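You operate a simulated robot arm through the tools that you are given. There is no shell and no other tool. Be economical: measure what you need, move in short steps, check, and stop when the job is done.

You run a simulated two-armed robot. Do the job below in one go: nothing can be reset, and whatever is moved stays where it is left.

TASK
Take the checked cloth from the second bay from the left of the window worktop and lay it out flat on the free end of the table.

It is judged by the outcome, as a careful person would: the job done as asked, and still so three seconds after it is handed in. It fails if anything else is knocked over, pushed out of place, dropped, spilled or broken. Flat cloth is picked up by pressing the open fingertips on it (5 to 10 N) and closing them slowly along it; thin cloth reads only 2 to 8 mm in the jaws.

THE ROBOT
Two 6-joint arms with three-finger grippers on one trunk, on a base that drives. Base frame: it is fixed to the floor where the robot stands at the start and does not move with it; the origin is under the middle of the robot, x ahead of it, y to its left, z up; the surface under the hand at the start is at about z = 900. Lengths are in mm, angles in degrees, forces in N, time in s.
The left shoulder is at the start at [21, 170, 1433], the right one opposite. With the tool pointing down near the work surface each hand reaches from about 380 to 660 mm from the robot's upright axis, wherever it stands, measured 20 degrees to its own side. Places, roughly: checked cloth [500, 100, 900]; free end of the table [-1200, 700, 800]. Payload 2.2 kg a hand.
Tool frame (each hand has its own): the origin (TCP) lies between the finger pads and is the grasp point; the fingertips stand 25 mm ahead of it; z points along the fingers, y is the line along which they close. The gripper opens to 104 mm. The gripper's body begins 74 mm behind the TCP.
Orientation is told as [roll, pitch, yaw] about the base's x, y, z axes, in that order, counted from this pose: with the fingers straight down and closing along the base's y, the tool's x points along the base's -x, its y along +y and its z along -z.

THE INTERFACE
- The arms move only by the tool jog_arm. It takes "left_steps", "right_steps" or both (then of equal length, played together; a hand with none holds still); each is a list of rows, each a list of 7 numbers: the shift along the tool's x, y, z in units of 20 mm (1.0 is 20 mm), then the turn, a rotation vector about the tool's x, y, z in units of 8 degrees (1.0 is 8 degrees), then the gripper command, from -1 (fully open) to 1 (shut), values between in proportion. In form: [[tx, ty, tz, ax, ay, az, hand], ...]. A call has 1 to 12 rows; each row shifts and turns the commanded pose from where the row before left it, along the tool's axes as they then stand. A call with a number of a shift or a turn outside -1 to 1 is refused whole. Each row takes 0.2 s and may step no farther than 50 mm and 8.6 degrees from the row before; otherwise, or with a gripper value out of range, the whole call is refused. A pose out of reach is approached as far as the arm can. The call stops where the force on the tool passes 40 N (or 10 N more than at its start, if that is more) or the arm is blocked; 0.2 s more then pass. The fingers move at their own pace and stop on an object; they squeeze with about 39 N. The grip force told is the motor's: it shows also when the fingers shut on nothing. Time passes only in rows, and 0.2 s behind the last, so rows that do not move let the fingers close. It gives the time, the measured TCP pose, the force on the tool (base axes), the opening and the grip force at its end, in the units of the frame above (readings bear some noise), with the torque about the TCP (base axes, N m) and any sound that the robot's microphone picked up.
- Cameras (640 x 400 px; columns grow to the right, rows downward): "scene" is now at [149.9, 20.1, 1313.7]; the picture's right is [0.25, -0.97, 0.00], its down [-0.67, -0.17, -0.72] and it looks along [0.70, 0.18, -0.69] (base axes); focal length 253 px, centre (320, 200). "left" rides on the left gripper at [82, -3, -104] in its tool frame; the picture's right is [0.04, 1.00, 0.00], its down [-0.75, 0.03, -0.66] and it looks along [-0.66, 0.03, 0.75] (tool axes); focal length 256 px, centre (320, 200). "right" rides on the right gripper at [82, 3, -104] in its tool frame; the picture's right is [-0.04, 1.00, 0.00], its down [-0.75, -0.03, -0.66] and it looks along [-0.66, -0.03, 0.75] (tool axes); focal length 256 px, centre (320, 200). There is no depth. A picture from a camera that has moved, and an enlarged one, comes with that camera's place and axes in the base frame and with its lens.
- get_image(camera): a new picture of that camera. The clock stands still meanwhile.
- raise_lower(by): slides the trunk up (or, below 0, down) by that many mm; the arms and the scene camera ride with it, the base frame stays. It gives what a move gives, with no picture.
- base_move(legs): drives the robot by 1 to 6 legs, each [ahead, left, turn to the left] in mm, mm and degrees, along the robot's own axes; the way and the turn of a leg run together, so that a leg with both is an arc; at most 1500 mm and 180 degrees a leg. The arms and the cameras ride along, it lands a little off, and it stops where it bumps. It gives what a move gives.
- aim_head(pan, tilt): turns the head with the scene camera to pan (to the left, within 60 degrees either way) and tilt (down, from -29 to 69), counted from straight ahead of the robot. It gives what a move gives.
- enlarge(camera, box): a new picture of the part [left, top, right, bottom] of that camera's present view, enlarged. The clock stands still meanwhile.
- sign_off(): hands the job in; it is judged then, once.

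Go step by step. Nothing tells you exact positions but the pictures and the camera data: compare them with the known pose of the tool, close in by small moves and look again before you grip or let go. The budget is 120 turns and 108 pictures, counting those below and the enlarged ones. Unless the task says otherwise, let go and move clear before handing in, and close with one line.

The tools are called after "Call:" by a JSON object that holds its "method" and its "body". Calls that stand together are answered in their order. jog_arm: Moves the arms, as the interface text tells. Its arguments: {"type":"object","properties":{"left_steps":{"type":"array","items":{"type":"array","items":{"type":"number"}}},"right_steps":{"type":"array","items":{"type":"array","items":{"type":"number"}}}},"required":[]} The other tools are called the same way: raise_lower (by) slides the trunk up or down; base_move (legs) drives the base; aim_head (pan, tilt) turns the head that bears the scene camera; get_image (camera) takes a picture; enlarge (camera, box) takes an enlarged picture of a part of a camera's view; sign_off () hands the job in.

At the start:

```text
time_s: 0.0
left_tcp_pos: [518.8, 386.9, 1035.4]
left_tcp_rot: [0.1, 0.0, 0.0]
left_force: [0.4, 0.4, 0.5]
left_wrist_torque: [-0.03, -0.02, 0.0]
left_gripper_width: 103.6
left_grip_force: 0.1
right_tcp_pos: [618.6, -109.4, 1113.1]
right_tcp_rot: [-0.1, 0.1, 0.1]
right_force: [0.9, -0.1, 0.3]
right_wrist_torque: [0.02, 0.0, 0.01]
right_gripper_width: 104.1
right_grip_force: 0.1
trunk travel left (down, up): [-625.0, 117.0]
robot x, y, heading: [-3.7, 2.7, 0.1]
head pan, tilt: [14.2, 43.5]
```

scene: 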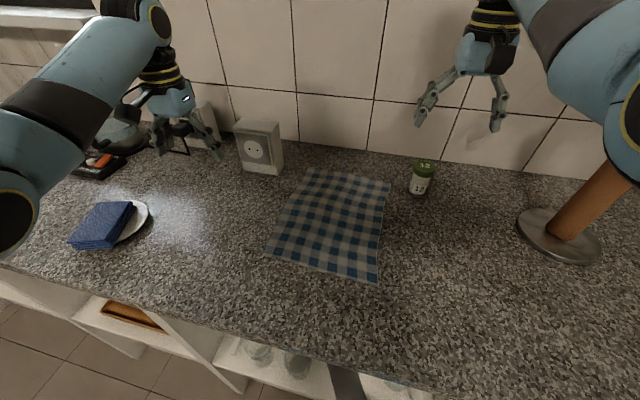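
right: 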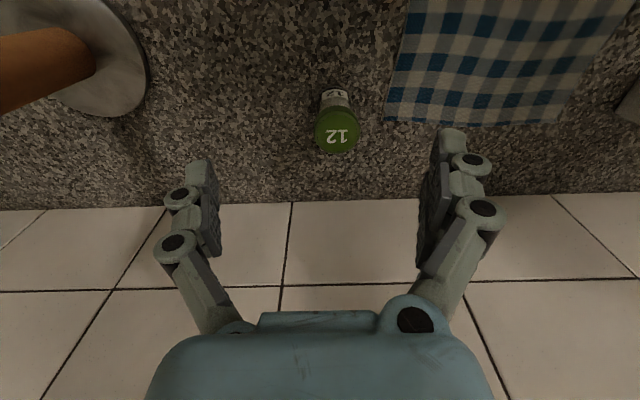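
left: 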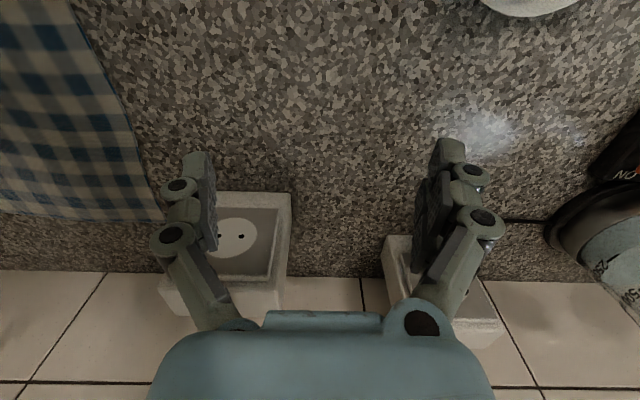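

The checked cloth lies at about x 390–685, y −30–185, with its near edge facing me and nothing on it. I'll bring both hands back above its two near corners, then look again.

Call:
{"method": "jog_arm", "body": {"left_steps": [[0.45, -0.9, 0, 0, 0, 0, -1], [0.45, -0.9, 0, 0, 0, 0, -1], [0.45, -0.9, 0, 0, 0, 0, -1], [0.45, -0.9, 0, 0, 0, 0, -1], [0.45, -0.9, 0, 0, 0, 0, -1], [0.45, -0.9, 0, 0, 0, 0, -1], [0.45, -0.9, 0, 0, 0, 0, -1], [0.45, -0.9, 0, 0, 0, 0, -1], [0.45, -0.9, 0, 0, 0, 0, -1], [0.45, -0.9, 0, 0, 0, 0, -1], [0.45, -0.9, 0, 0, 0, 0, -1], [0.45, -0.9, 0, 0, 0, 0, -1]], "right_steps": [[0.87, 0, 0, 0, 0, 0, -1], [0.87, 0, 0, 0, 0, 0, -1], [0.87, 0.4, 0, 0, 0, 0, -1], [0.87, 0.4, 0, 0, 0, 0, -1], [0.87, 0.4, 0, 0, 0, 0, -1], [0.87, 0.4, 0, 0, 0, 0, -1], [0.87, 0.4, 0.5, 0, 0, 0, -1], [0.87, 0.4, 0.6, 0, 0, 0, -1], [0.87, 0.4, 0.7, 0, 0, 0, -1], [0.87, 0.4, 0.7, 0, 0, 0, -1], [0.87, 0.4, 0.7, 0, 0, 0, -1], [0.87, 0.4, 0.7, 0, 0, 0, -1]]}}

Call:
{"method": "get_image", "body": {"camera": "left"}}

Call:
{"method": "get_image", "body": {"camera": "right"}}

Call:
{"method": "get_image", "body": {"camera": "scene"}}

```text
time_s: 1.6
left_tcp_pos: [463.3, 261.2, 1016.1]
left_tcp_rot: [0.1, -0.1, 0.0]
left_force: [0.6, -0.3, 0.1]
left_wrist_torque: [0.06, 0.0, 0.01]
left_gripper_width: 103.8
left_grip_force: 0.1
left hand out of reach, approached as far as the arm can: row 5, 6, 7, 8
right_tcp_pos: [541.5, -155.1, 1085.4]
right_tcp_rot: [-6.6, -2.3, -4.7]
right_force: [-0.6, -0.2, 0.0]
right_wrist_torque: [0.02, 0.0, 0.02]
right_gripper_width: 104.2
right_grip_force: 0.0
right hand out of reach, approached as far as the arm can: row 4, 5, 6, 7, 8
trunk travel left (down, up): [-625.0, 117.0]
robot x, y, heading: [-0.6, -0.5, -0.2]
head pan, tilt: [14.2, 43.5]
stopped in row 8 (right hand): the arm was blocked; the commanded pose is now the measured one
```

```text
104 pictures are left
camera left: at [382.1, 258.6, 1119.0], right [-0.04, 1.0, 0.0], down [0.75, 0.03, 0.66], along [0.66, 0.03, -0.75], focal length 256 px, centre (320, 200)
```

left: 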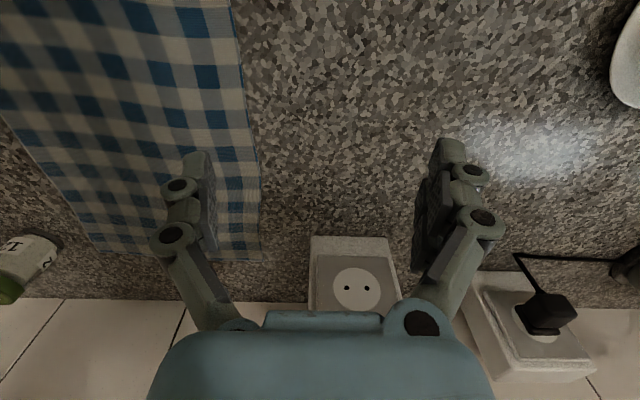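

```text
103 pictures are left
camera right: at [458.9, -132.9, 1183.9], right [0.13, 0.99, -0.11], down [0.73, -0.01, 0.69], along [0.67, -0.17, -0.72], focal length 256 px, centre (320, 200)
```

right: 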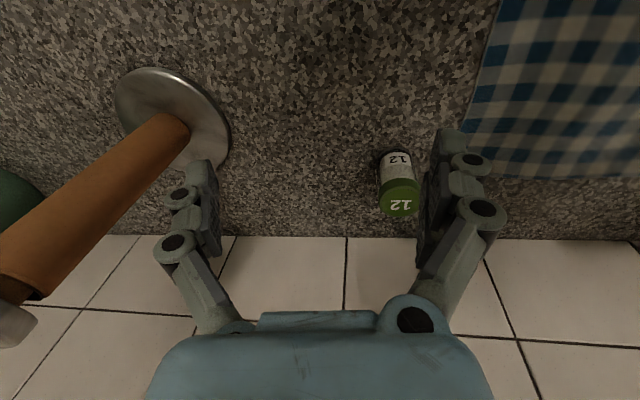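

```text
102 pictures are left
camera scene: at [149.6, 19.2, 1313.8], right [0.25, -0.97, 0.0], down [-0.67, -0.17, -0.72], along [0.7, 0.18, -0.69], focal length 253 px, centre (320, 200)
```

scene: 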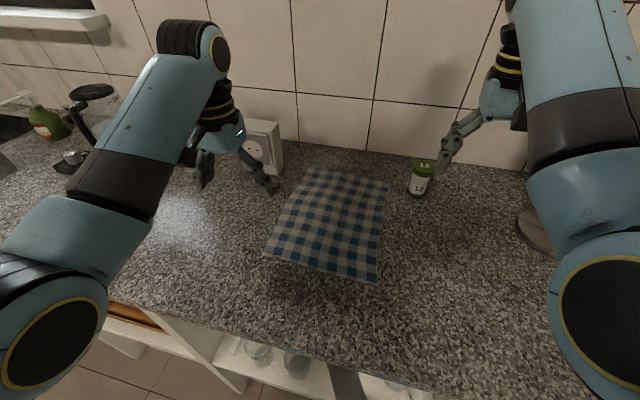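

The hands can't fold in this close to the body, so the arm stopped without touching anything. I'll back the base off and shift it left to put the cloth's near edge in the middle of reach.

Call:
{"method": "base_move", "body": {"legs": [[-130, 0, 0], [0, 80, 0]]}}

Call:
{"method": "get_image", "body": {"camera": "scene"}}

```text
time_s: 3.6
left_tcp_pos: [334.5, 343.1, 1014.6]
left_tcp_rot: [0.0, -0.1, 0.0]
left_force: [0.0, 1.1, -0.4]
left_wrist_torque: [-0.05, -0.01, 0.01]
left_gripper_width: 103.9
left_grip_force: 0.1
right_tcp_pos: [412.8, -72.4, 1084.7]
right_tcp_rot: [-6.6, -2.3, -4.6]
right_force: [-0.6, 1.1, -0.3]
right_wrist_torque: [-0.06, -0.02, -0.01]
right_gripper_width: 103.8
right_grip_force: 0.0
trunk travel left (down, up): [-625.0, 117.0]
robot x, y, heading: [-128.6, 79.2, -0.4]
head pan, tilt: [14.2, 43.5]
```

```text
101 pictures are left
camera scene: at [19.7, 101.5, 1313.7], right [0.24, -0.97, 0.0], down [-0.67, -0.17, -0.72], along [0.7, 0.18, -0.69], focal length 253 px, centre (320, 200)
```

scene: 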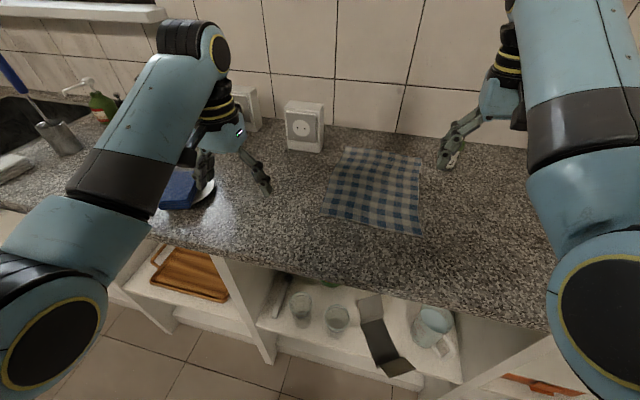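

The cloth's near corners are at about (394, 193) and (385, −19). I'll move both hands above points just inside those corners, with the grippers half open.

Call:
{"method": "jog_arm", "body": {"left_steps": [[-0.38, -0.875, 0.07, 0, 0, 0, 0], [-0.38, -0.875, 0.07, 0, 0, 0, 0], [-0.38, -0.875, 0.07, 0, 0, 0, 0], [-0.38, -0.875, 0.07, 0, 0, 0, 0], [-0.38, -0.875, 0.07, 0, 0, 0, 0], [-0.38, -0.875, 0.07, 0, 0, 0, 0], [-0.38, -0.875, 0.07, 0, 0, 0, 0], [-0.38, -0.875, 0.07, 0, 0, 0, 0], [-0.38, -0.875, 0.07, 0, 0, 0, 0], [-0.38, -0.875, 0.07, 0, 0, 0, 0]], "right_steps": [[0, 0, 0, -0.206, 0.0725, -0.144, 0], [0, 0, 0, -0.206, 0.0725, -0.144, 0], [0, 0, 0, -0.206, 0.0725, -0.144, 0], [0, 0, 0, -0.206, 0.0725, -0.144, 0], [0.07, 0.66, 0.7, 0, 0, 0, 0], [0.07, 0.66, 0.7, 0, 0, 0, 0], [0.07, 0.66, 0.7, 0, 0, 0, 0], [0.07, 0.66, 0.7, 0, 0, 0, 0], [0.07, 0.66, 0.7, 0, 0, 0, 0], [0.07, 0.66, 0.7, 0, 0, 0, 0]]}}

Call:
{"method": "get_image", "body": {"camera": "left"}}

Call:
{"method": "get_image", "body": {"camera": "right"}}

Call:
{"method": "get_image", "body": {"camera": "scene"}}

```text
time_s: 6.0
left_tcp_pos: [413.5, 208.2, 995.2]
left_tcp_rot: [2.9, -0.2, 1.8]
left_force: [-0.5, 1.4, -0.4]
left_wrist_torque: [0.0, -0.01, 0.0]
left_gripper_width: 52.1
left_grip_force: 0.1
right_tcp_pos: [424.3, -42.5, 994.5]
right_tcp_rot: [-3.7, -0.9, -2.7]
right_force: [0.0, 0.4, 0.7]
right_wrist_torque: [-0.01, -0.03, 0.0]
right_gripper_width: 51.7
right_grip_force: 0.1
right hand out of reach, approached as far as the arm can: row 2, 4
trunk travel left (down, up): [-625.0, 117.0]
robot x, y, heading: [-133.4, 77.5, 0.0]
head pan, tilt: [14.2, 43.5]
stopped in row 10 (left hand): the arm was blocked; the commanded pose is now the measured one
```

```text
100 pictures are left
camera left: at [333.3, 196.8, 1097.5], right [-0.07, 1.0, 0.05], down [0.75, 0.02, 0.66], along [0.66, 0.09, -0.75], focal length 256 px, centre (320, 200)
```

left: 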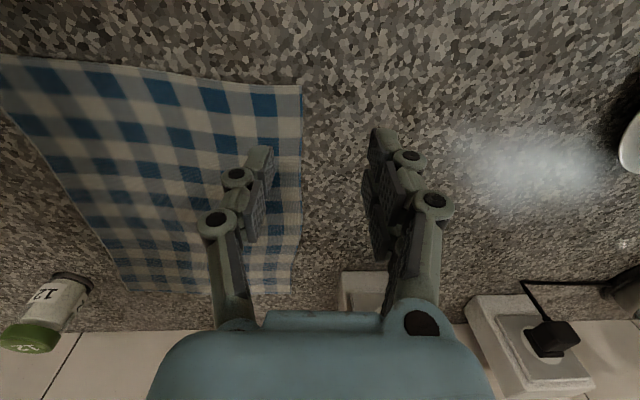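

```text
99 pictures are left
camera right: at [342.6, -29.3, 1097.5], right [0.09, 0.99, -0.06], down [0.74, -0.02, 0.67], along [0.67, -0.1, -0.74], focal length 256 px, centre (320, 200)
```

right: 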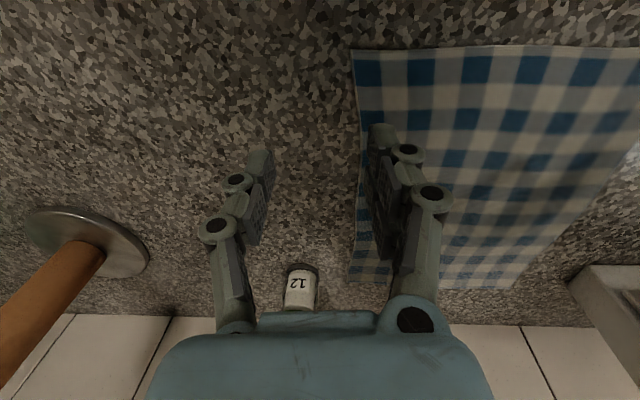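

```text
98 pictures are left
camera scene: at [19.8, 99.7, 1313.7], right [0.24, -0.97, 0.0], down [-0.67, -0.17, -0.72], along [0.7, 0.18, -0.69], focal length 253 px, centre (320, 200)
```

scene: 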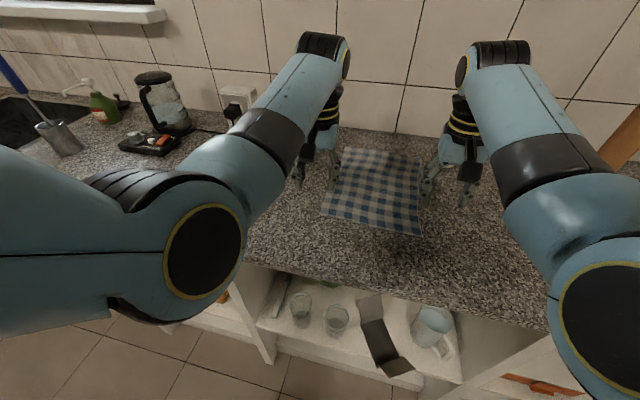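

Both hands stop about 125 mm either side of the middle and need about 85 mm. I'll lower them first and then try to go further in from there.

Call:
{"method": "jog_arm", "body": {"left_steps": [[0, 0, 0.6, 0, 0, 0, 0], [0, 0, 0.6, 0, 0, 0, 0], [0, 0, 0.6, 0, 0, 0, 0], [0, 0, 0.6, 0, 0, 0, 0], [0, 0, 0, 0.18, 0, 0.11, 0], [0, 0, 0, 0.18, 0, 0.11, 0], [0.04, -0.5, 0, 0, 0, 0, 0], [0.04, -0.5, 0, 0, 0, 0, 0], [0.04, -0.5, 0, 0, 0, 0, 0], [0.04, -0.5, 0, 0, 0, 0, 0]], "right_steps": [[0, 0, 0.6, 0, 0, 0, 0], [0, 0, 0.6, 0, 0, 0, 0], [0, 0, 0.6, 0, 0, 0, 0], [0, 0, 0.6, 0, 0, 0, 0], [0, 0, 0, -0.23, 0.05, -0.17, 0], [0, 0, 0, -0.23, 0.05, -0.17, 0], [0.24, 0.6, 0, 0, 0, 0, 0], [0.24, 0.6, 0, 0, 0, 0, 0], [0.24, 0.6, 0, 0, 0, 0, 0], [0.24, 0.6, 0, 0, 0, 0, 0]]}}

```text
time_s: 8.4
left_tcp_pos: [412.2, 192.2, 940.6]
left_tcp_rot: [1.7, 0.1, 1.2]
left_force: [-0.4, 0.1, 0.2]
left_wrist_torque: [-0.03, 0.04, -0.01]
left_gripper_width: 51.8
left_grip_force: 0.1
right_tcp_pos: [421.3, -36.5, 952.3]
right_tcp_rot: [-2.6, -1.6, -1.8]
right_force: [0.0, 0.0, 0.0]
right_wrist_torque: [0.0, -0.02, -0.02]
right_gripper_width: 51.9
right_grip_force: 0.1
trunk travel left (down, up): [-625.0, 117.0]
robot x, y, heading: [-131.6, 82.7, -0.1]
head pan, tilt: [14.2, 43.5]
stopped in row 10 (right hand): the arm was blocked; the commanded pose is now the measured one
```

The inner limit looks like a wrist limit. I'll let each hand yaw outward as it moves in.

Call:
{"method": "jog_arm", "body": {"left_steps": [[0, 0, 0, 0, 0, -0.8, 0], [0, 0, 0, 0, 0, -0.8, 0], [0, 0, 0, 0, 0, -0.8, 0], [0, -0.4, 0, 0, 0, 0, 0], [0, -0.4, 0, 0, 0, 0, 0], [0, -0.4, 0, 0, 0, 0, 0]], "right_steps": [[0, 0, 0, 0, 0, 0.8, 0], [0, 0, 0, 0, 0, 0.8, 0], [0, 0, 0, 0, 0, 0.8, 0], [0, 0.6, 0, 0, 0, 0, 0], [0, 0.6, 0, 0, 0, 0, 0], [0, 0.6, 0, 0, 0, 0, 0]]}}

Call:
{"method": "get_image", "body": {"camera": "scene"}}

```text
time_s: 9.8
left_tcp_pos: [420.3, 179.8, 936.7]
left_tcp_rot: [2.4, -0.5, 20.8]
left_force: [-0.7, -0.4, -0.4]
left_wrist_torque: [0.03, 0.02, -0.02]
left_gripper_width: 52.2
left_grip_force: 0.0
right_tcp_pos: [435.0, -15.9, 948.1]
right_tcp_rot: [-2.8, -2.3, -21.5]
right_force: [0.3, 0.1, 0.3]
right_wrist_torque: [0.0, -0.03, 0.02]
right_gripper_width: 52.0
right_grip_force: 0.0
trunk travel left (down, up): [-625.0, 117.0]
robot x, y, heading: [-126.1, 77.7, -0.0]
head pan, tilt: [14.2, 43.5]
```

```text
97 pictures are left
camera scene: at [20.4, 99.9, 1313.7], right [0.24, -0.97, 0.0], down [-0.67, -0.17, -0.72], along [0.7, 0.18, -0.69], focal length 253 px, centre (320, 200)
```

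scene: 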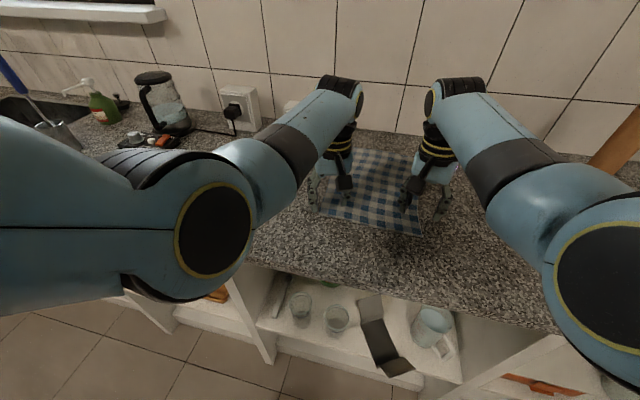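

Yawing helped. I'll close in the last few centimetres over the near corners.

Call:
{"method": "jog_arm", "body": {"left_steps": [[0, 0, 0, 0, 0, -0.4, 0], [0.16, -0.14, 0, 0, 0, 0, 0], [0.16, -0.14, 0, 0, 0, 0, 0], [0.16, -0.14, 0, 0, 0, 0, 0], [0.16, -0.14, 0, 0, 0, 0, 0]], "right_steps": [[0, 0, 0, 0, 0, 0.4, 0], [0.41, 0.08, 0, 0, 0, 0, 0], [0.41, 0.08, 0, 0, 0, 0, 0], [0.41, 0.08, 0, 0, 0, 0, 0], [0.41, 0.08, 0, 0, 0, 0, 0]]}}

Call:
{"method": "get_image", "body": {"camera": "left"}}

Call:
{"method": "get_image", "body": {"camera": "right"}}

Call:
{"method": "enlarge", "body": {"camera": "scene", "box": [280, 130, 480, 255]}}

```text
time_s: 11.2
left_tcp_pos: [423.9, 188.2, 942.0]
left_tcp_rot: [3.3, -2.3, 25.1]
left_force: [-0.3, -0.9, 0.0]
left_wrist_torque: [0.0, -0.01, 0.03]
left_gripper_width: 52.0
left_grip_force: 0.1
right_tcp_pos: [430.6, -49.9, 954.6]
right_tcp_rot: [-5.2, -5.9, -26.9]
right_force: [-0.7, -0.9, 0.0]
right_wrist_torque: [-0.02, -0.03, 0.02]
right_gripper_width: 52.1
right_grip_force: 0.0
trunk travel left (down, up): [-625.0, 117.0]
robot x, y, heading: [-131.7, 83.3, -0.3]
head pan, tilt: [14.2, 43.5]
stopped in row 5 (left hand): the arm was blocked; the commanded pose is now the measured one
```

```text
96 pictures are left
camera left: at [351.9, 143.6, 1041.6], right [-0.46, 0.89, 0.06], down [0.66, 0.3, 0.69], along [0.59, 0.35, -0.72], focal length 256 px, centre (320, 200)
```

left: 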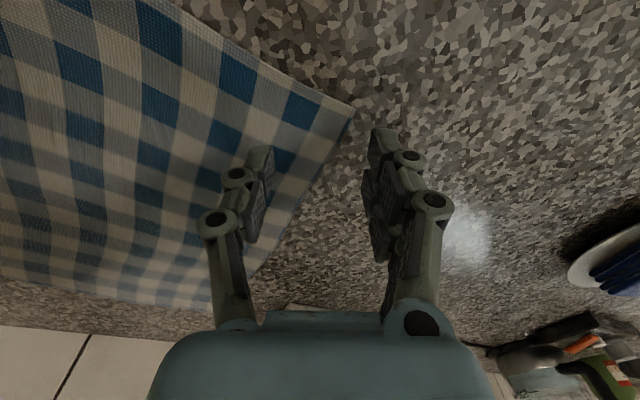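

```text
95 pictures are left
camera right: at [355.1, 3.1, 1048.6], right [0.49, 0.87, -0.09], down [0.62, -0.28, 0.73], along [0.61, -0.42, -0.68], focal length 256 px, centre (320, 200)
```

right: 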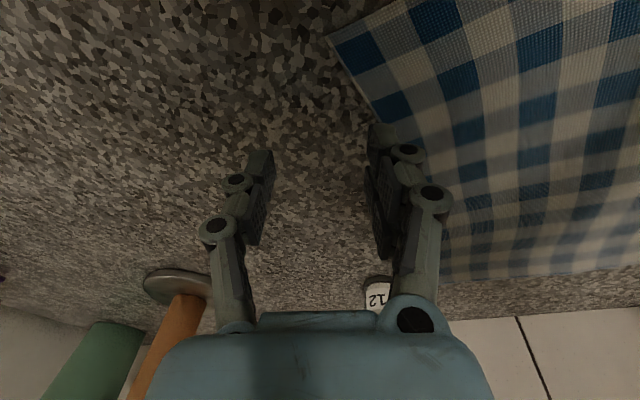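

```text
3.20 times, centred on (380, 192) of scene
camera zoom: at [20.3, 99.8, 1313.7], right [0.24, -0.97, 0.0], down [-0.67, -0.17, -0.72], along [0.7, 0.18, -0.69], focal length 810 px, centre (128, 224)
```

zoom: 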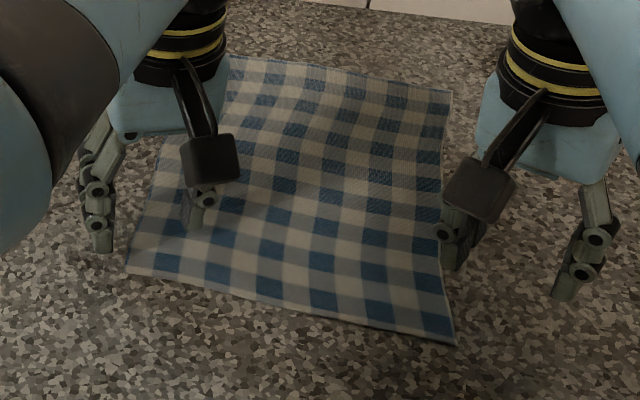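

The arms run out of room when their hands are close in, so a longer reach should allow more inward travel. I'll lift a little, back the base up 75 mm, then extend again.

Call:
{"method": "jog_arm", "body": {"left_steps": [[0, 0, -0.8, 0, 0, 0, 0], [0, 0, -0.8, 0, 0, 0, 0]], "right_steps": [[0, 0, -0.8, 0, 0, 0, 0], [0, 0, -0.8, 0, 0, 0, 0]]}}

Call:
{"method": "base_move", "body": {"legs": [[-75, 0, 0]]}}

```text
time_s: 11.8
left_tcp_pos: [428.1, 197.2, 975.8]
left_tcp_rot: [3.7, -3.0, 25.5]
left_force: [-0.6, -1.2, 0.2]
left_wrist_torque: [0.03, -0.01, 0.0]
left_gripper_width: 52.1
left_grip_force: 0.0
right_tcp_pos: [429.9, -57.7, 985.1]
right_tcp_rot: [-6.0, -6.6, -27.3]
right_force: [0.0, -0.4, 0.4]
right_wrist_torque: [0.01, 0.02, 0.0]
right_gripper_width: 51.9
right_grip_force: 0.1
trunk travel left (down, up): [-625.0, 117.0]
robot x, y, heading: [-126.6, 76.1, -0.0]
head pan, tilt: [14.2, 43.5]
```

```text
time_s: 12.8
left_tcp_pos: [350.7, 196.2, 975.4]
left_tcp_rot: [3.8, -2.9, 25.6]
left_force: [-0.3, -1.1, 0.4]
left_wrist_torque: [0.05, -0.04, -0.03]
left_gripper_width: 52.0
left_grip_force: 0.1
right_tcp_pos: [354.8, -58.5, 987.2]
right_tcp_rot: [-6.0, -6.6, -27.5]
right_force: [-0.1, -1.5, 0.5]
right_wrist_torque: [0.02, -0.04, 0.0]
right_gripper_width: 51.9
right_grip_force: 0.1
trunk travel left (down, up): [-625.0, 117.0]
robot x, y, heading: [-205.4, 80.1, -0.3]
head pan, tilt: [14.2, 43.5]
```

Call:
{"method": "jog_arm", "body": {"left_steps": [[-0.37, -0.48, 0, 0, 0, 0, 0], [-0.37, -0.48, 0, 0, 0, 0, 0], [-0.37, -0.48, 0, 0, 0, 0, 0], [-0.37, -0.48, 0, 0, 0, 0, 0], [-0.37, -0.48, 0, 0, 0, 0, 0], [0, 0, 0, 0.16, 0.12, 0.65, 0], [0, 0, 0, 0.16, 0.12, 0.65, 0], [0, 0, 0, 0.16, 0.12, 0.65, 0]], "right_steps": [[-0.15, 0.73, 0.2, 0, 0, 0, 0], [-0.15, 0.73, 0.2, 0, 0, 0, 0], [-0.15, 0.73, 0.2, 0, 0, 0, 0], [-0.15, 0.73, 0.2, 0, 0, 0, 0], [-0.15, 0.73, 0.2, 0, 0, 0, 0], [0, 0, 0, -0.25, 0.28, -0.73, 0], [0, 0, 0, -0.25, 0.28, -0.73, 0], [0, 0, 0, -0.25, 0.28, -0.73, 0]]}}

Call:
{"method": "enlarge", "body": {"camera": "scene", "box": [280, 100, 480, 225]}}

```text
time_s: 14.6
left_tcp_pos: [407.4, 169.3, 972.9]
left_tcp_rot: [0.2, 0.6, 9.9]
left_force: [0.0, -0.1, 0.1]
left_wrist_torque: [-0.01, 0.02, -0.02]
left_gripper_width: 52.2
left_grip_force: 0.0
right_tcp_pos: [399.8, -5.3, 962.0]
right_tcp_rot: [-0.7, 1.4, -10.3]
right_force: [0.7, -0.4, -0.4]
right_wrist_torque: [0.02, -0.02, -0.02]
right_gripper_width: 51.9
right_grip_force: 0.2
right hand out of reach, approached as far as the arm can: row 8
trunk travel left (down, up): [-625.0, 117.0]
robot x, y, heading: [-205.5, 79.5, 0.1]
head pan, tilt: [14.2, 43.5]
```

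```text
3.20 times, centred on (380, 162) of scene
camera zoom: at [-54.5, 99.5, 1313.7], right [0.24, -0.97, 0.0], down [-0.67, -0.17, -0.72], along [0.7, 0.18, -0.69], focal length 810 px, centre (128, 320)
```

zoom: 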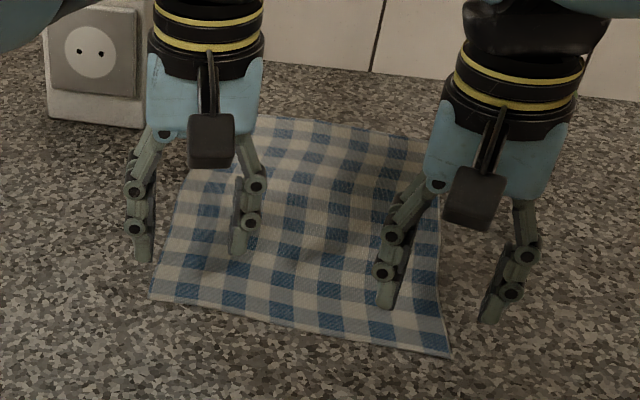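

The fingers line up with the near corners at about (393, 197) and (383, −24). I'll narrow the opening to about 36 mm so both fingers land on the cloth, and go down to just above it.

Call:
{"method": "jog_arm", "body": {"left_steps": [[0, -0.1, 0.5, 0, 0, 0, 0.3], [0, -0.1, 0.5, 0, 0, 0, 0.3], [0, 0, 0.5, 0, 0, 0, 0.3], [0, 0, 0.5, 0, 0, 0, 0.3]], "right_steps": [[0.03, 0.16, 0.37, 0, 0, 0, 0.3], [0.03, 0.16, 0.37, 0, 0, 0, 0.3], [0.03, 0.16, 0.37, 0, 0, 0, 0.3], [0.03, 0.16, 0.37, 0, 0, 0, 0.3]]}}

Call:
{"method": "enlarge", "body": {"camera": "scene", "box": [280, 100, 480, 225]}}

Call:
{"method": "get_image", "body": {"camera": "left"}}

Call:
{"method": "get_image", "body": {"camera": "right"}}

```text
time_s: 15.6
left_tcp_pos: [394.4, 173.0, 938.7]
left_tcp_rot: [0.4, 0.7, 10.3]
left_force: [-0.1, 0.2, -0.4]
left_wrist_torque: [0.0, 0.0, 0.0]
left_gripper_width: 36.5
left_grip_force: 0.1
left hand out of reach, approached as far as the arm can: row 2, 3, 4
right_tcp_pos: [387.4, 0.5, 938.1]
right_tcp_rot: [-0.6, 1.3, -10.3]
right_force: [-0.2, -0.8, -0.1]
right_wrist_torque: [0.0, -0.02, 0.05]
right_gripper_width: 36.6
right_grip_force: 0.1
right hand out of reach, approached as far as the arm can: row 1, 2, 3, 4
trunk travel left (down, up): [-625.0, 117.0]
robot x, y, heading: [-203.8, 82.2, -0.1]
head pan, tilt: [14.2, 43.5]
```

```text
3.20 times, centred on (380, 162) of scene
camera zoom: at [-54.6, 99.8, 1313.7], right [0.24, -0.97, 0.0], down [-0.67, -0.17, -0.72], along [0.7, 0.18, -0.69], focal length 810 px, centre (128, 320)
```

zoom: 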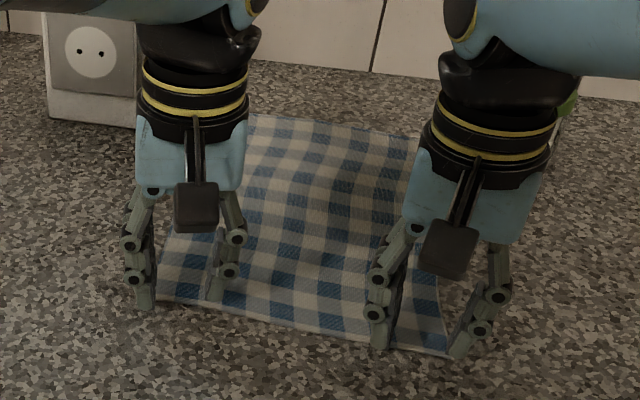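

```text
91 pictures are left
camera left: at [315.7, 155.2, 1042.8], right [-0.22, 0.98, 0.01], down [0.74, 0.16, 0.65], along [0.63, 0.14, -0.76], focal length 256 px, centre (320, 200)
```

left: 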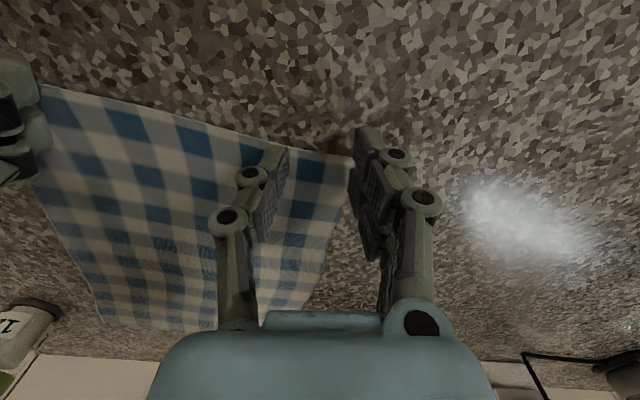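

```text
90 pictures are left
camera right: at [310.6, 19.3, 1043.6], right [0.22, 0.98, -0.01], down [0.75, -0.16, 0.64], along [0.62, -0.15, -0.77], focal length 256 px, centre (320, 200)
```

right: 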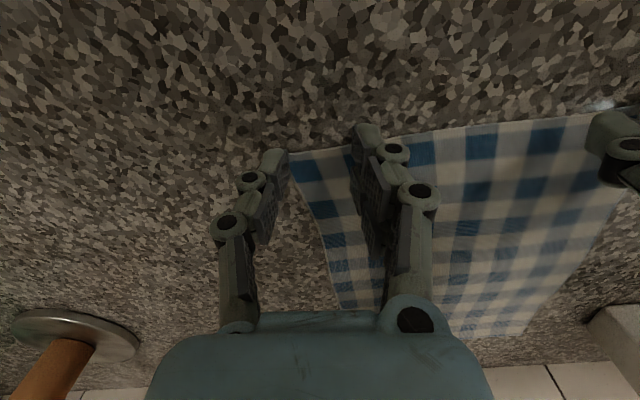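

The arms are now at the outer end of their reach, so I'll drive 30 mm forward as a compromise.

Call:
{"method": "jog_arm", "body": {"left_steps": [[0, 0, -0.7, 0, 0, 0, 0.3]], "right_steps": [[0, 0, -0.7, 0, 0, 0, 0.3]]}}

Call:
{"method": "base_move", "body": {"legs": [[30, 0, 0]]}}

```text
time_s: 16.0
left_tcp_pos: [397.0, 170.9, 949.7]
left_tcp_rot: [0.4, 0.9, 10.2]
left_force: [-0.2, 0.0, 0.3]
left_wrist_torque: [-0.02, -0.03, -0.03]
left_gripper_width: 36.3
left_grip_force: 0.0
left hand out of reach, approached as far as the arm can: row 1
right_tcp_pos: [390.8, 1.6, 950.9]
right_tcp_rot: [-0.8, 1.6, -10.3]
right_force: [0.4, 0.0, -0.5]
right_wrist_torque: [0.02, -0.01, 0.0]
right_gripper_width: 36.5
right_grip_force: 0.0
right hand out of reach, approached as far as the arm can: row 1
trunk travel left (down, up): [-625.0, 117.0]
robot x, y, heading: [-204.2, 81.9, -0.4]
head pan, tilt: [14.2, 43.5]
```

```text
time_s: 16.9
left_tcp_pos: [426.7, 170.9, 951.5]
left_tcp_rot: [0.5, 0.8, 10.2]
left_force: [0.5, 0.8, -0.8]
left_wrist_torque: [0.0, 0.01, 0.01]
left_gripper_width: 36.4
left_grip_force: 0.0
right_tcp_pos: [420.2, 3.3, 951.3]
right_tcp_rot: [-0.8, 1.4, -10.2]
right_force: [-0.7, -0.6, -1.3]
right_wrist_torque: [-0.01, 0.0, -0.01]
right_gripper_width: 36.4
right_grip_force: 0.0
trunk travel left (down, up): [-625.0, 117.0]
robot x, y, heading: [-172.9, 81.8, -0.1]
head pan, tilt: [14.2, 43.5]
```

Call:
{"method": "jog_arm", "body": {"left_steps": [[0.31, -0.05, 0.32, 0, 0, 0, 0.3], [0.31, -0.05, 0.32, 0, 0, 0, 0.3], [0.31, -0.05, 0.32, 0, 0, 0, 0.3]], "right_steps": [[0.31, 0.03, 0.32, 0, 0, 0, 0.3], [0.31, 0.03, 0.32, 0, 0, 0, 0.3], [0.31, 0.03, 0.32, 0, 0, 0, 0.3]]}}

Call:
{"method": "enlarge", "body": {"camera": "scene", "box": [280, 110, 480, 235]}}

```text
time_s: 17.7
left_tcp_pos: [414.7, 162.8, 929.5]
left_tcp_rot: [0.5, 0.7, 10.2]
left_force: [0.4, -0.1, 0.2]
left_wrist_torque: [0.0, -0.04, 0.0]
left_gripper_width: 36.2
left_grip_force: 0.1
left hand out of reach, approached as far as the arm can: row 2
right_tcp_pos: [408.0, 8.6, 929.6]
right_tcp_rot: [-0.8, 1.5, -10.3]
right_force: [0.7, 0.8, 0.6]
right_wrist_torque: [-0.01, 0.0, -0.02]
right_gripper_width: 36.4
right_grip_force: 0.0
right hand out of reach, approached as far as the arm can: row 2
trunk travel left (down, up): [-625.0, 117.0]
robot x, y, heading: [-174.2, 80.9, -0.3]
head pan, tilt: [14.2, 43.5]
```

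```text
3.20 times, centred on (380, 172) of scene
camera zoom: at [-25.4, 99.7, 1313.8], right [0.24, -0.97, 0.0], down [-0.67, -0.17, -0.72], along [0.7, 0.18, -0.69], focal length 810 px, centre (128, 288)
```

zoom: 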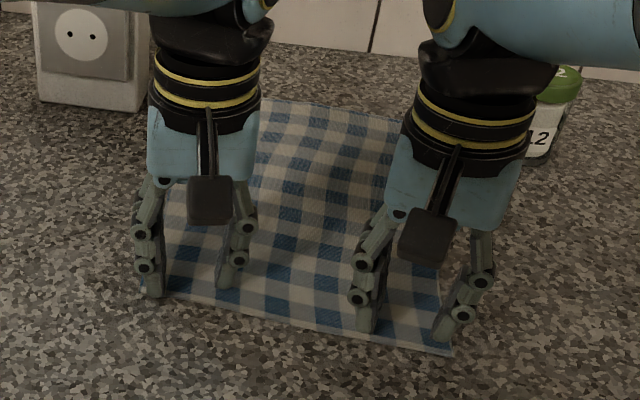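

All four fingertips are over the cloth near its corners. I'll press down in small steps.

Call:
{"method": "jog_arm", "body": {"left_steps": [[0, 0, 0.12, 0, 0, 0, 0.3], [0, 0, 0.12, 0, 0, 0, 0.3]], "right_steps": [[0, 0, 0.12, 0, 0, 0, 0.3], [0, 0, 0.12, 0, 0, 0, 0.3]]}}

```text
time_s: 18.3
left_tcp_pos: [413.0, 163.8, 927.2]
left_tcp_rot: [0.3, 0.7, 10.1]
left_force: [0.8, -1.6, 8.1]
left_wrist_torque: [0.06, -0.09, -0.05]
left_gripper_width: 37.0
left_grip_force: 0.3
right_tcp_pos: [407.2, 8.8, 927.5]
right_tcp_rot: [-0.7, 1.3, -10.3]
right_force: [0.8, 1.8, 10.6]
right_wrist_torque: [0.24, -0.2, 0.03]
right_gripper_width: 37.7
right_grip_force: 0.2
trunk travel left (down, up): [-625.0, 117.0]
robot x, y, heading: [-175.3, 76.9, -0.1]
head pan, tilt: [14.2, 43.5]
```

Contact is at 8–10 N. Now I'll close slowly along the cloth.

Call:
{"method": "jog_arm", "body": {"left_steps": [[0, 0, 0, 0, 0, 0, 0.4], [0, 0, 0, 0, 0, 0, 0.5], [0, 0, 0, 0, 0, 0, 0.6], [0, 0, 0, 0, 0, 0, 0.7], [0, 0, 0, 0, 0, 0, 0.8], [0, 0, 0, 0, 0, 0, 0.9], [0, 0, 0, 0, 0, 0, 1], [0, 0, 0, 0, 0, 0, 1], [0, 0, 0, 0, 0, 0, 1]], "right_steps": [[0, 0, -0.02, 0, 0, 0, 0.4], [0, 0, 0, 0, 0, 0, 0.5], [0, 0, 0, 0, 0, 0, 0.6], [0, 0, 0, 0, 0, 0, 0.7], [0, 0, 0, 0, 0, 0, 0.8], [0, 0, 0, 0, 0, 0, 0.9], [0, 0, 0, 0, 0, 0, 1], [0, 0, 0, 0, 0, 0, 1], [0, 0, 0, 0, 0, 0, 1]]}}

Call:
{"method": "enlarge", "body": {"camera": "scene", "box": [280, 110, 480, 235]}}

```text
time_s: 20.3
left_tcp_pos: [412.0, 163.7, 926.0]
left_tcp_rot: [0.3, 0.8, 10.3]
left_force: [-0.3, -1.8, 9.9]
left_wrist_torque: [0.02, -0.06, 0.01]
left_gripper_width: 1.8
left_grip_force: 30.9
right_tcp_pos: [404.5, 8.0, 927.4]
right_tcp_rot: [-0.8, 1.5, -10.4]
right_force: [-1.2, 4.1, 14.0]
right_wrist_torque: [0.12, -0.23, 0.08]
right_gripper_width: 2.9
right_grip_force: 32.3
trunk travel left (down, up): [-625.0, 117.0]
robot x, y, heading: [-173.3, 77.2, 0.0]
head pan, tilt: [14.2, 43.5]
```

```text
3.20 times, centred on (380, 172) of scene
camera zoom: at [-27.1, 100.0, 1314.0], right [0.24, -0.97, 0.0], down [-0.67, -0.17, -0.73], along [0.7, 0.18, -0.69], focal length 810 px, centre (128, 288)
```

zoom: 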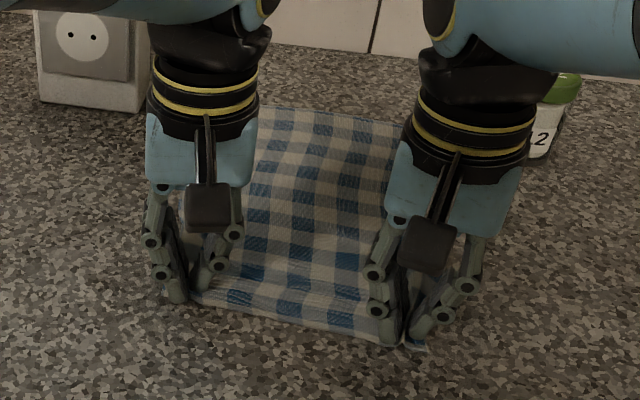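

Both grippers read about 2–3 mm, so they seem to hold cloth. I'll lift with the trunk so the arm posture stays the same, and check.

Call:
{"method": "raise_lower", "body": {"by": 60}}

Call:
{"method": "get_image", "body": {"camera": "scene"}}

Call:
{"method": "get_image", "body": {"camera": "left"}}

Call:
{"method": "get_image", "body": {"camera": "right"}}

```text
time_s: 21.3
left_tcp_pos: [413.5, 163.0, 985.1]
left_tcp_rot: [0.3, 0.9, 10.1]
left_force: [0.1, -0.8, 0.2]
left_wrist_torque: [0.02, 0.02, -0.02]
left_gripper_width: 0.0
left_grip_force: 28.2
right_tcp_pos: [405.5, 7.5, 984.5]
right_tcp_rot: [-0.9, 1.5, -10.3]
right_force: [0.6, -0.8, -0.8]
right_wrist_torque: [-0.02, -0.02, 0.04]
right_gripper_width: 3.0
right_grip_force: 32.3
trunk travel left (down, up): [-685.0, 57.0]
robot x, y, heading: [-173.2, 79.1, -0.1]
head pan, tilt: [14.2, 43.5]
```

```text
87 pictures are left
camera scene: at [-24.9, 99.7, 1373.7], right [0.24, -0.97, 0.0], down [-0.67, -0.17, -0.72], along [0.7, 0.18, -0.69], focal length 253 px, centre (320, 200)
```

scene: 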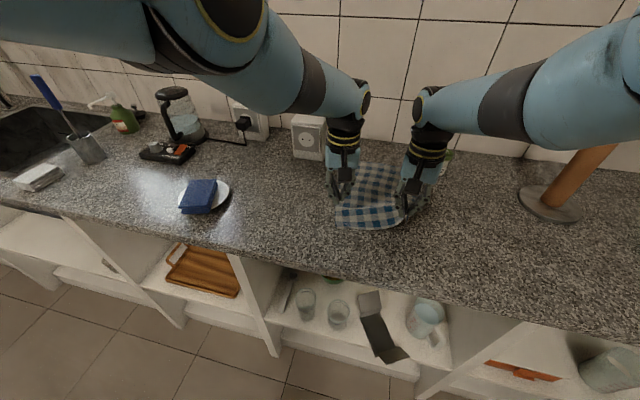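

```text
86 pictures are left
camera left: at [335.1, 146.5, 1089.4], right [-0.22, 0.98, 0.01], down [0.75, 0.16, 0.64], along [0.63, 0.14, -0.76], focal length 256 px, centre (320, 200)
```

left: 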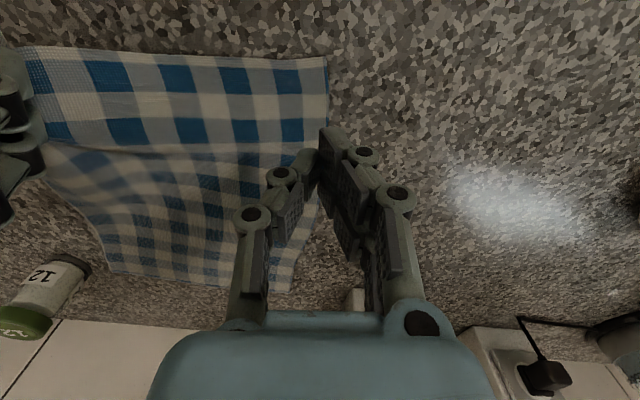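

```text
85 pictures are left
camera right: at [330.1, 26.6, 1090.8], right [0.22, 0.98, -0.02], down [0.75, -0.16, 0.64], along [0.62, -0.15, -0.77], focal length 256 px, centre (320, 200)
```

right: 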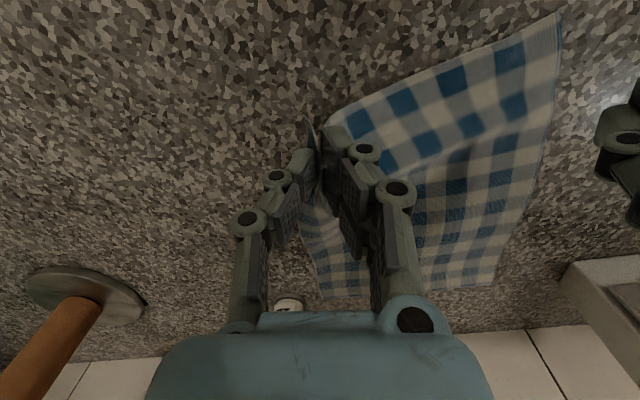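

The left pinch slipped off the edge but the right one holds. I'll set the cloth back down, release it, and take a posture that lets both hands go further in: trunk lower, base a bit further back.

Call:
{"method": "raise_lower", "body": {"by": -57}}

Call:
{"method": "jog_arm", "body": {"left_steps": [[0, 0, 0, 0, 0, 0, 0.8], [0, 0, 0, 0, 0, 0, 0.5], [0, 0, 0, 0, 0, 0, 0.4], [0, 0, -1, 0, 0, 0, 0.4], [0, 0, -1, 0, 0, 0, 0.4], [0, 0, -1, 0, 0, 0, 0.4], [0, 0, -0.5, 0, 0, 0, 0.4]], "right_steps": [[0, 0, 0, 0, 0, 0, 0.8], [0, 0, 0, 0, 0, 0, 0.5], [0, 0, 0, 0, 0, 0, 0.4], [0, 0, -1, 0, 0, 0, 0.4], [0, 0, -1, 0, 0, 0, 0.4], [0, 0, -1, 0, 0, 0, 0.4], [0, 0, -0.5, 0, 0, 0, 0.4]]}}

Call:
{"method": "enlarge", "body": {"camera": "scene", "box": [280, 110, 480, 235]}}

Call:
{"method": "get_image", "body": {"camera": "left"}}

Call:
{"method": "get_image", "body": {"camera": "right"}}

```text
time_s: 22.2
left_tcp_pos: [412.8, 164.0, 927.0]
left_tcp_rot: [0.4, 0.9, 10.2]
left_force: [-0.5, 0.3, 0.0]
left_wrist_torque: [0.01, -0.01, 0.03]
left_gripper_width: 0.0
left_grip_force: 28.4
right_tcp_pos: [405.2, 7.8, 928.1]
right_tcp_rot: [-0.8, 1.5, -10.3]
right_force: [0.7, 0.4, 0.1]
right_wrist_torque: [-0.01, -0.03, -0.01]
right_gripper_width: 2.8
right_grip_force: 32.0
trunk travel left (down, up): [-628.0, 114.0]
robot x, y, heading: [-175.6, 77.8, -0.3]
head pan, tilt: [14.2, 43.5]
```

```text
time_s: 23.8
left_tcp_pos: [438.5, 157.4, 987.5]
left_tcp_rot: [0.5, 0.9, 10.2]
left_force: [-0.6, -0.3, -0.1]
left_wrist_torque: [0.01, 0.02, 0.03]
left_gripper_width: 31.1
left_grip_force: 0.0
left hand out of reach, approached as far as the arm can: row 4, 5, 6, 7
right_tcp_pos: [431.2, 16.5, 987.8]
right_tcp_rot: [-0.9, 1.7, -10.2]
right_force: [-0.1, 0.0, -0.6]
right_wrist_torque: [0.0, -0.01, 0.02]
right_gripper_width: 31.0
right_grip_force: 0.1
right hand out of reach, approached as far as the arm can: row 4, 5, 6, 7
trunk travel left (down, up): [-628.0, 114.0]
robot x, y, heading: [-177.6, 81.1, 0.1]
head pan, tilt: [14.2, 43.5]
```

```text
3.20 times, centred on (380, 172) of scene
camera zoom: at [-24.8, 99.7, 1316.7], right [0.24, -0.97, 0.0], down [-0.67, -0.17, -0.72], along [0.7, 0.18, -0.69], focal length 810 px, centre (128, 288)
```

zoom: 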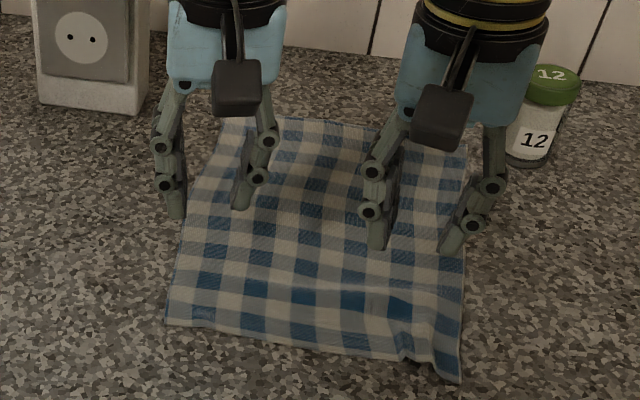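

```text
83 pictures are left
camera left: at [360.8, 139.7, 1092.6], right [-0.22, 0.98, 0.01], down [0.75, 0.16, 0.64], along [0.63, 0.14, -0.77], focal length 256 px, centre (320, 200)
```

left: 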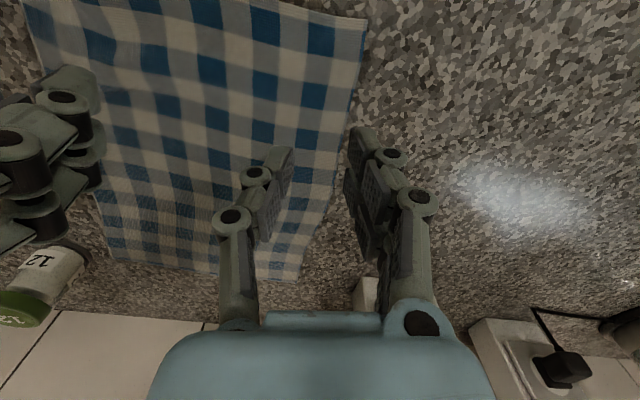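

```text
82 pictures are left
camera right: at [355.6, 34.3, 1094.0], right [0.22, 0.98, -0.02], down [0.76, -0.16, 0.63], along [0.62, -0.15, -0.77], focal length 256 px, centre (320, 200)
```

right: 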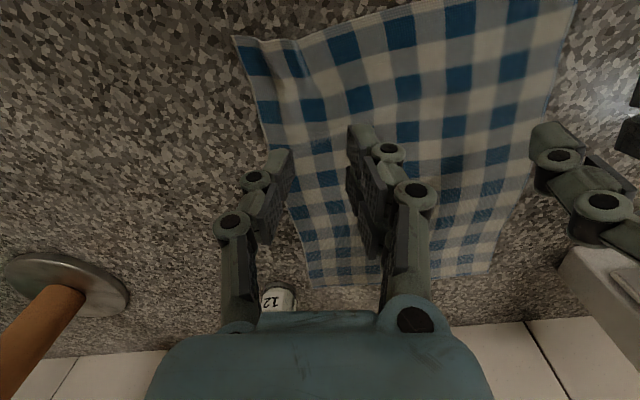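

The cloth is now spread at x≈367, y −28 to 174 along its near edge. The hands are 141 mm apart, which suits it, so I'll place them with base and trunk moves and leave the arms as they are.

Call:
{"method": "base_move", "body": {"legs": [[-50, -14, 0]]}}

Call:
{"method": "raise_lower", "body": {"by": -48}}

Call:
{"method": "enlarge", "body": {"camera": "scene", "box": [280, 110, 480, 235]}}

Call:
{"method": "get_image", "body": {"camera": "left"}}

Call:
{"method": "get_image", "body": {"camera": "right"}}

```text
time_s: 24.8
left_tcp_pos: [387.9, 142.2, 988.3]
left_tcp_rot: [0.5, 1.0, 10.1]
left_force: [-1.1, -1.3, -0.3]
left_wrist_torque: [0.03, -0.08, 0.03]
left_gripper_width: 31.3
left_grip_force: 0.2
right_tcp_pos: [379.9, 0.3, 989.4]
right_tcp_rot: [-0.8, 1.4, -10.3]
right_force: [-0.8, 0.0, 0.9]
right_wrist_torque: [0.01, -0.04, 0.01]
right_gripper_width: 31.2
right_grip_force: 0.1
trunk travel left (down, up): [-628.0, 114.0]
robot x, y, heading: [-226.6, 65.8, -0.2]
head pan, tilt: [14.2, 43.5]
```

```text
time_s: 25.7
left_tcp_pos: [388.6, 143.7, 939.8]
left_tcp_rot: [0.4, 0.9, 10.2]
left_force: [-0.2, -0.9, 0.0]
left_wrist_torque: [0.02, -0.01, -0.01]
left_gripper_width: 31.3
left_grip_force: 0.1
right_tcp_pos: [381.5, 0.9, 940.0]
right_tcp_rot: [-0.9, 1.7, -10.3]
right_force: [-0.3, 1.1, 0.6]
right_wrist_torque: [0.0, 0.0, -0.01]
right_gripper_width: 31.2
right_grip_force: 0.0
trunk travel left (down, up): [-580.0, 162.0]
robot x, y, heading: [-226.0, 66.9, -0.1]
head pan, tilt: [14.2, 43.5]
```

```text
3.20 times, centred on (380, 172) of scene
camera zoom: at [-74.8, 85.8, 1268.5], right [0.24, -0.97, 0.0], down [-0.67, -0.17, -0.72], along [0.7, 0.18, -0.69], focal length 810 px, centre (128, 288)
```

zoom: 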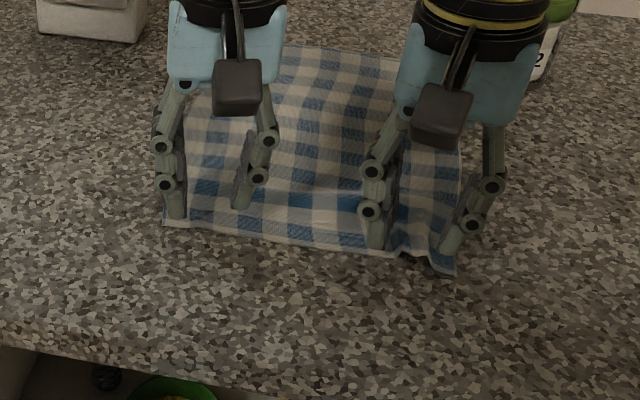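

```text
80 pictures are left
camera left: at [311.3, 125.6, 1044.6], right [-0.22, 0.98, 0.01], down [0.75, 0.16, 0.64], along [0.63, 0.14, -0.77], focal length 256 px, centre (320, 200)
```

left: 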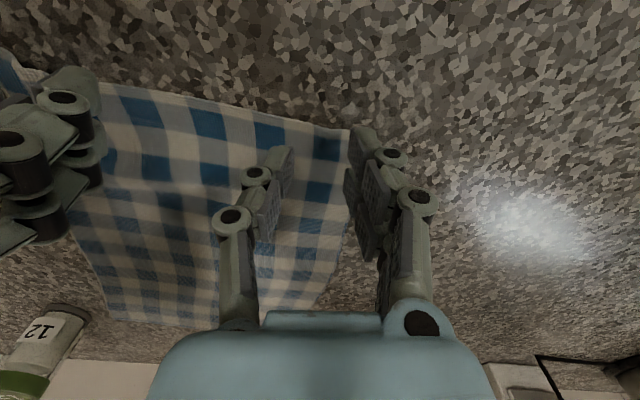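

```text
79 pictures are left
camera right: at [306.0, 20.6, 1046.0], right [0.22, 0.98, -0.02], down [0.76, -0.16, 0.63], along [0.62, -0.15, -0.77], focal length 256 px, centre (320, 200)
```

right: 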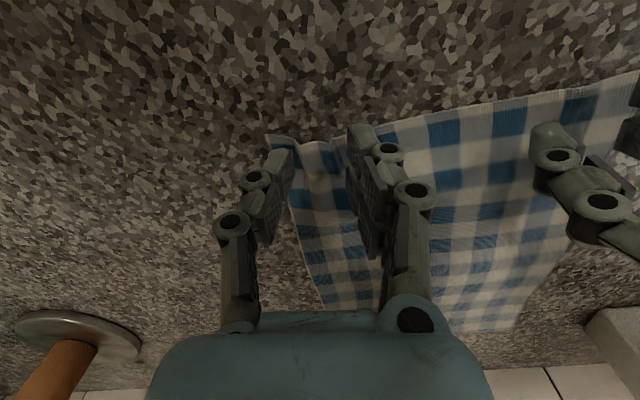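

Each outer finger has about 5 mm of margin to its side edge, so I'll narrow to about 24 mm opening. Then I'll lower with the trunk until they touch.

Call:
{"method": "jog_arm", "body": {"left_steps": [[0, 0, 0, 0, 0, 0, 0.54], [0, 0, 0, 0, 0, 0, 0.54]], "right_steps": [[0, 0, 0, 0, 0, 0, 0.54], [0, 0, 0, 0, 0, 0, 0.54]]}}

Call:
{"method": "raise_lower", "body": {"by": -12}}

```text
time_s: 26.3
left_tcp_pos: [389.4, 143.2, 939.7]
left_tcp_rot: [0.5, 1.0, 10.0]
left_force: [0.3, -0.5, -0.2]
left_wrist_torque: [0.0, 0.0, 0.02]
left_gripper_width: 24.0
left_grip_force: 0.1
right_tcp_pos: [381.1, 0.3, 940.0]
right_tcp_rot: [-0.9, 1.7, -10.4]
right_force: [0.4, -0.7, 0.5]
right_wrist_torque: [-0.03, -0.05, 0.01]
right_gripper_width: 24.0
right_grip_force: 0.2
trunk travel left (down, up): [-580.0, 162.0]
robot x, y, heading: [-223.1, 67.8, -0.0]
head pan, tilt: [14.2, 43.5]
```

```text
time_s: 26.9
left_tcp_pos: [388.8, 143.8, 927.8]
left_tcp_rot: [0.5, 1.0, 10.2]
left_force: [0.1, 0.6, 1.7]
left_wrist_torque: [0.03, 0.0, 0.02]
left_gripper_width: 23.6
left_grip_force: 0.1
right_tcp_pos: [381.3, 1.5, 927.4]
right_tcp_rot: [-0.9, 1.6, -10.3]
right_force: [-0.6, 0.2, 2.6]
right_wrist_torque: [0.06, -0.07, 0.01]
right_gripper_width: 24.1
right_grip_force: 0.0
trunk travel left (down, up): [-568.0, 174.0]
robot x, y, heading: [-227.4, 65.4, 0.1]
head pan, tilt: [14.2, 43.5]
```

Call:
{"method": "raise_lower", "body": {"by": -2}}

```text
time_s: 27.4
left_tcp_pos: [389.3, 142.8, 928.2]
left_tcp_rot: [0.4, 1.0, 10.0]
left_force: [-0.4, 0.5, 9.9]
left_wrist_torque: [0.03, -0.09, 0.01]
left_gripper_width: 24.0
left_grip_force: 0.2
right_tcp_pos: [381.5, 0.9, 926.5]
right_tcp_rot: [-0.9, 1.5, -10.3]
right_force: [1.0, 0.4, 8.0]
right_wrist_torque: [0.13, -0.14, 0.01]
right_gripper_width: 24.7
right_grip_force: 0.5
trunk travel left (down, up): [-566.0, 176.0]
robot x, y, heading: [-224.8, 62.7, -0.2]
head pan, tilt: [14.2, 43.5]
```

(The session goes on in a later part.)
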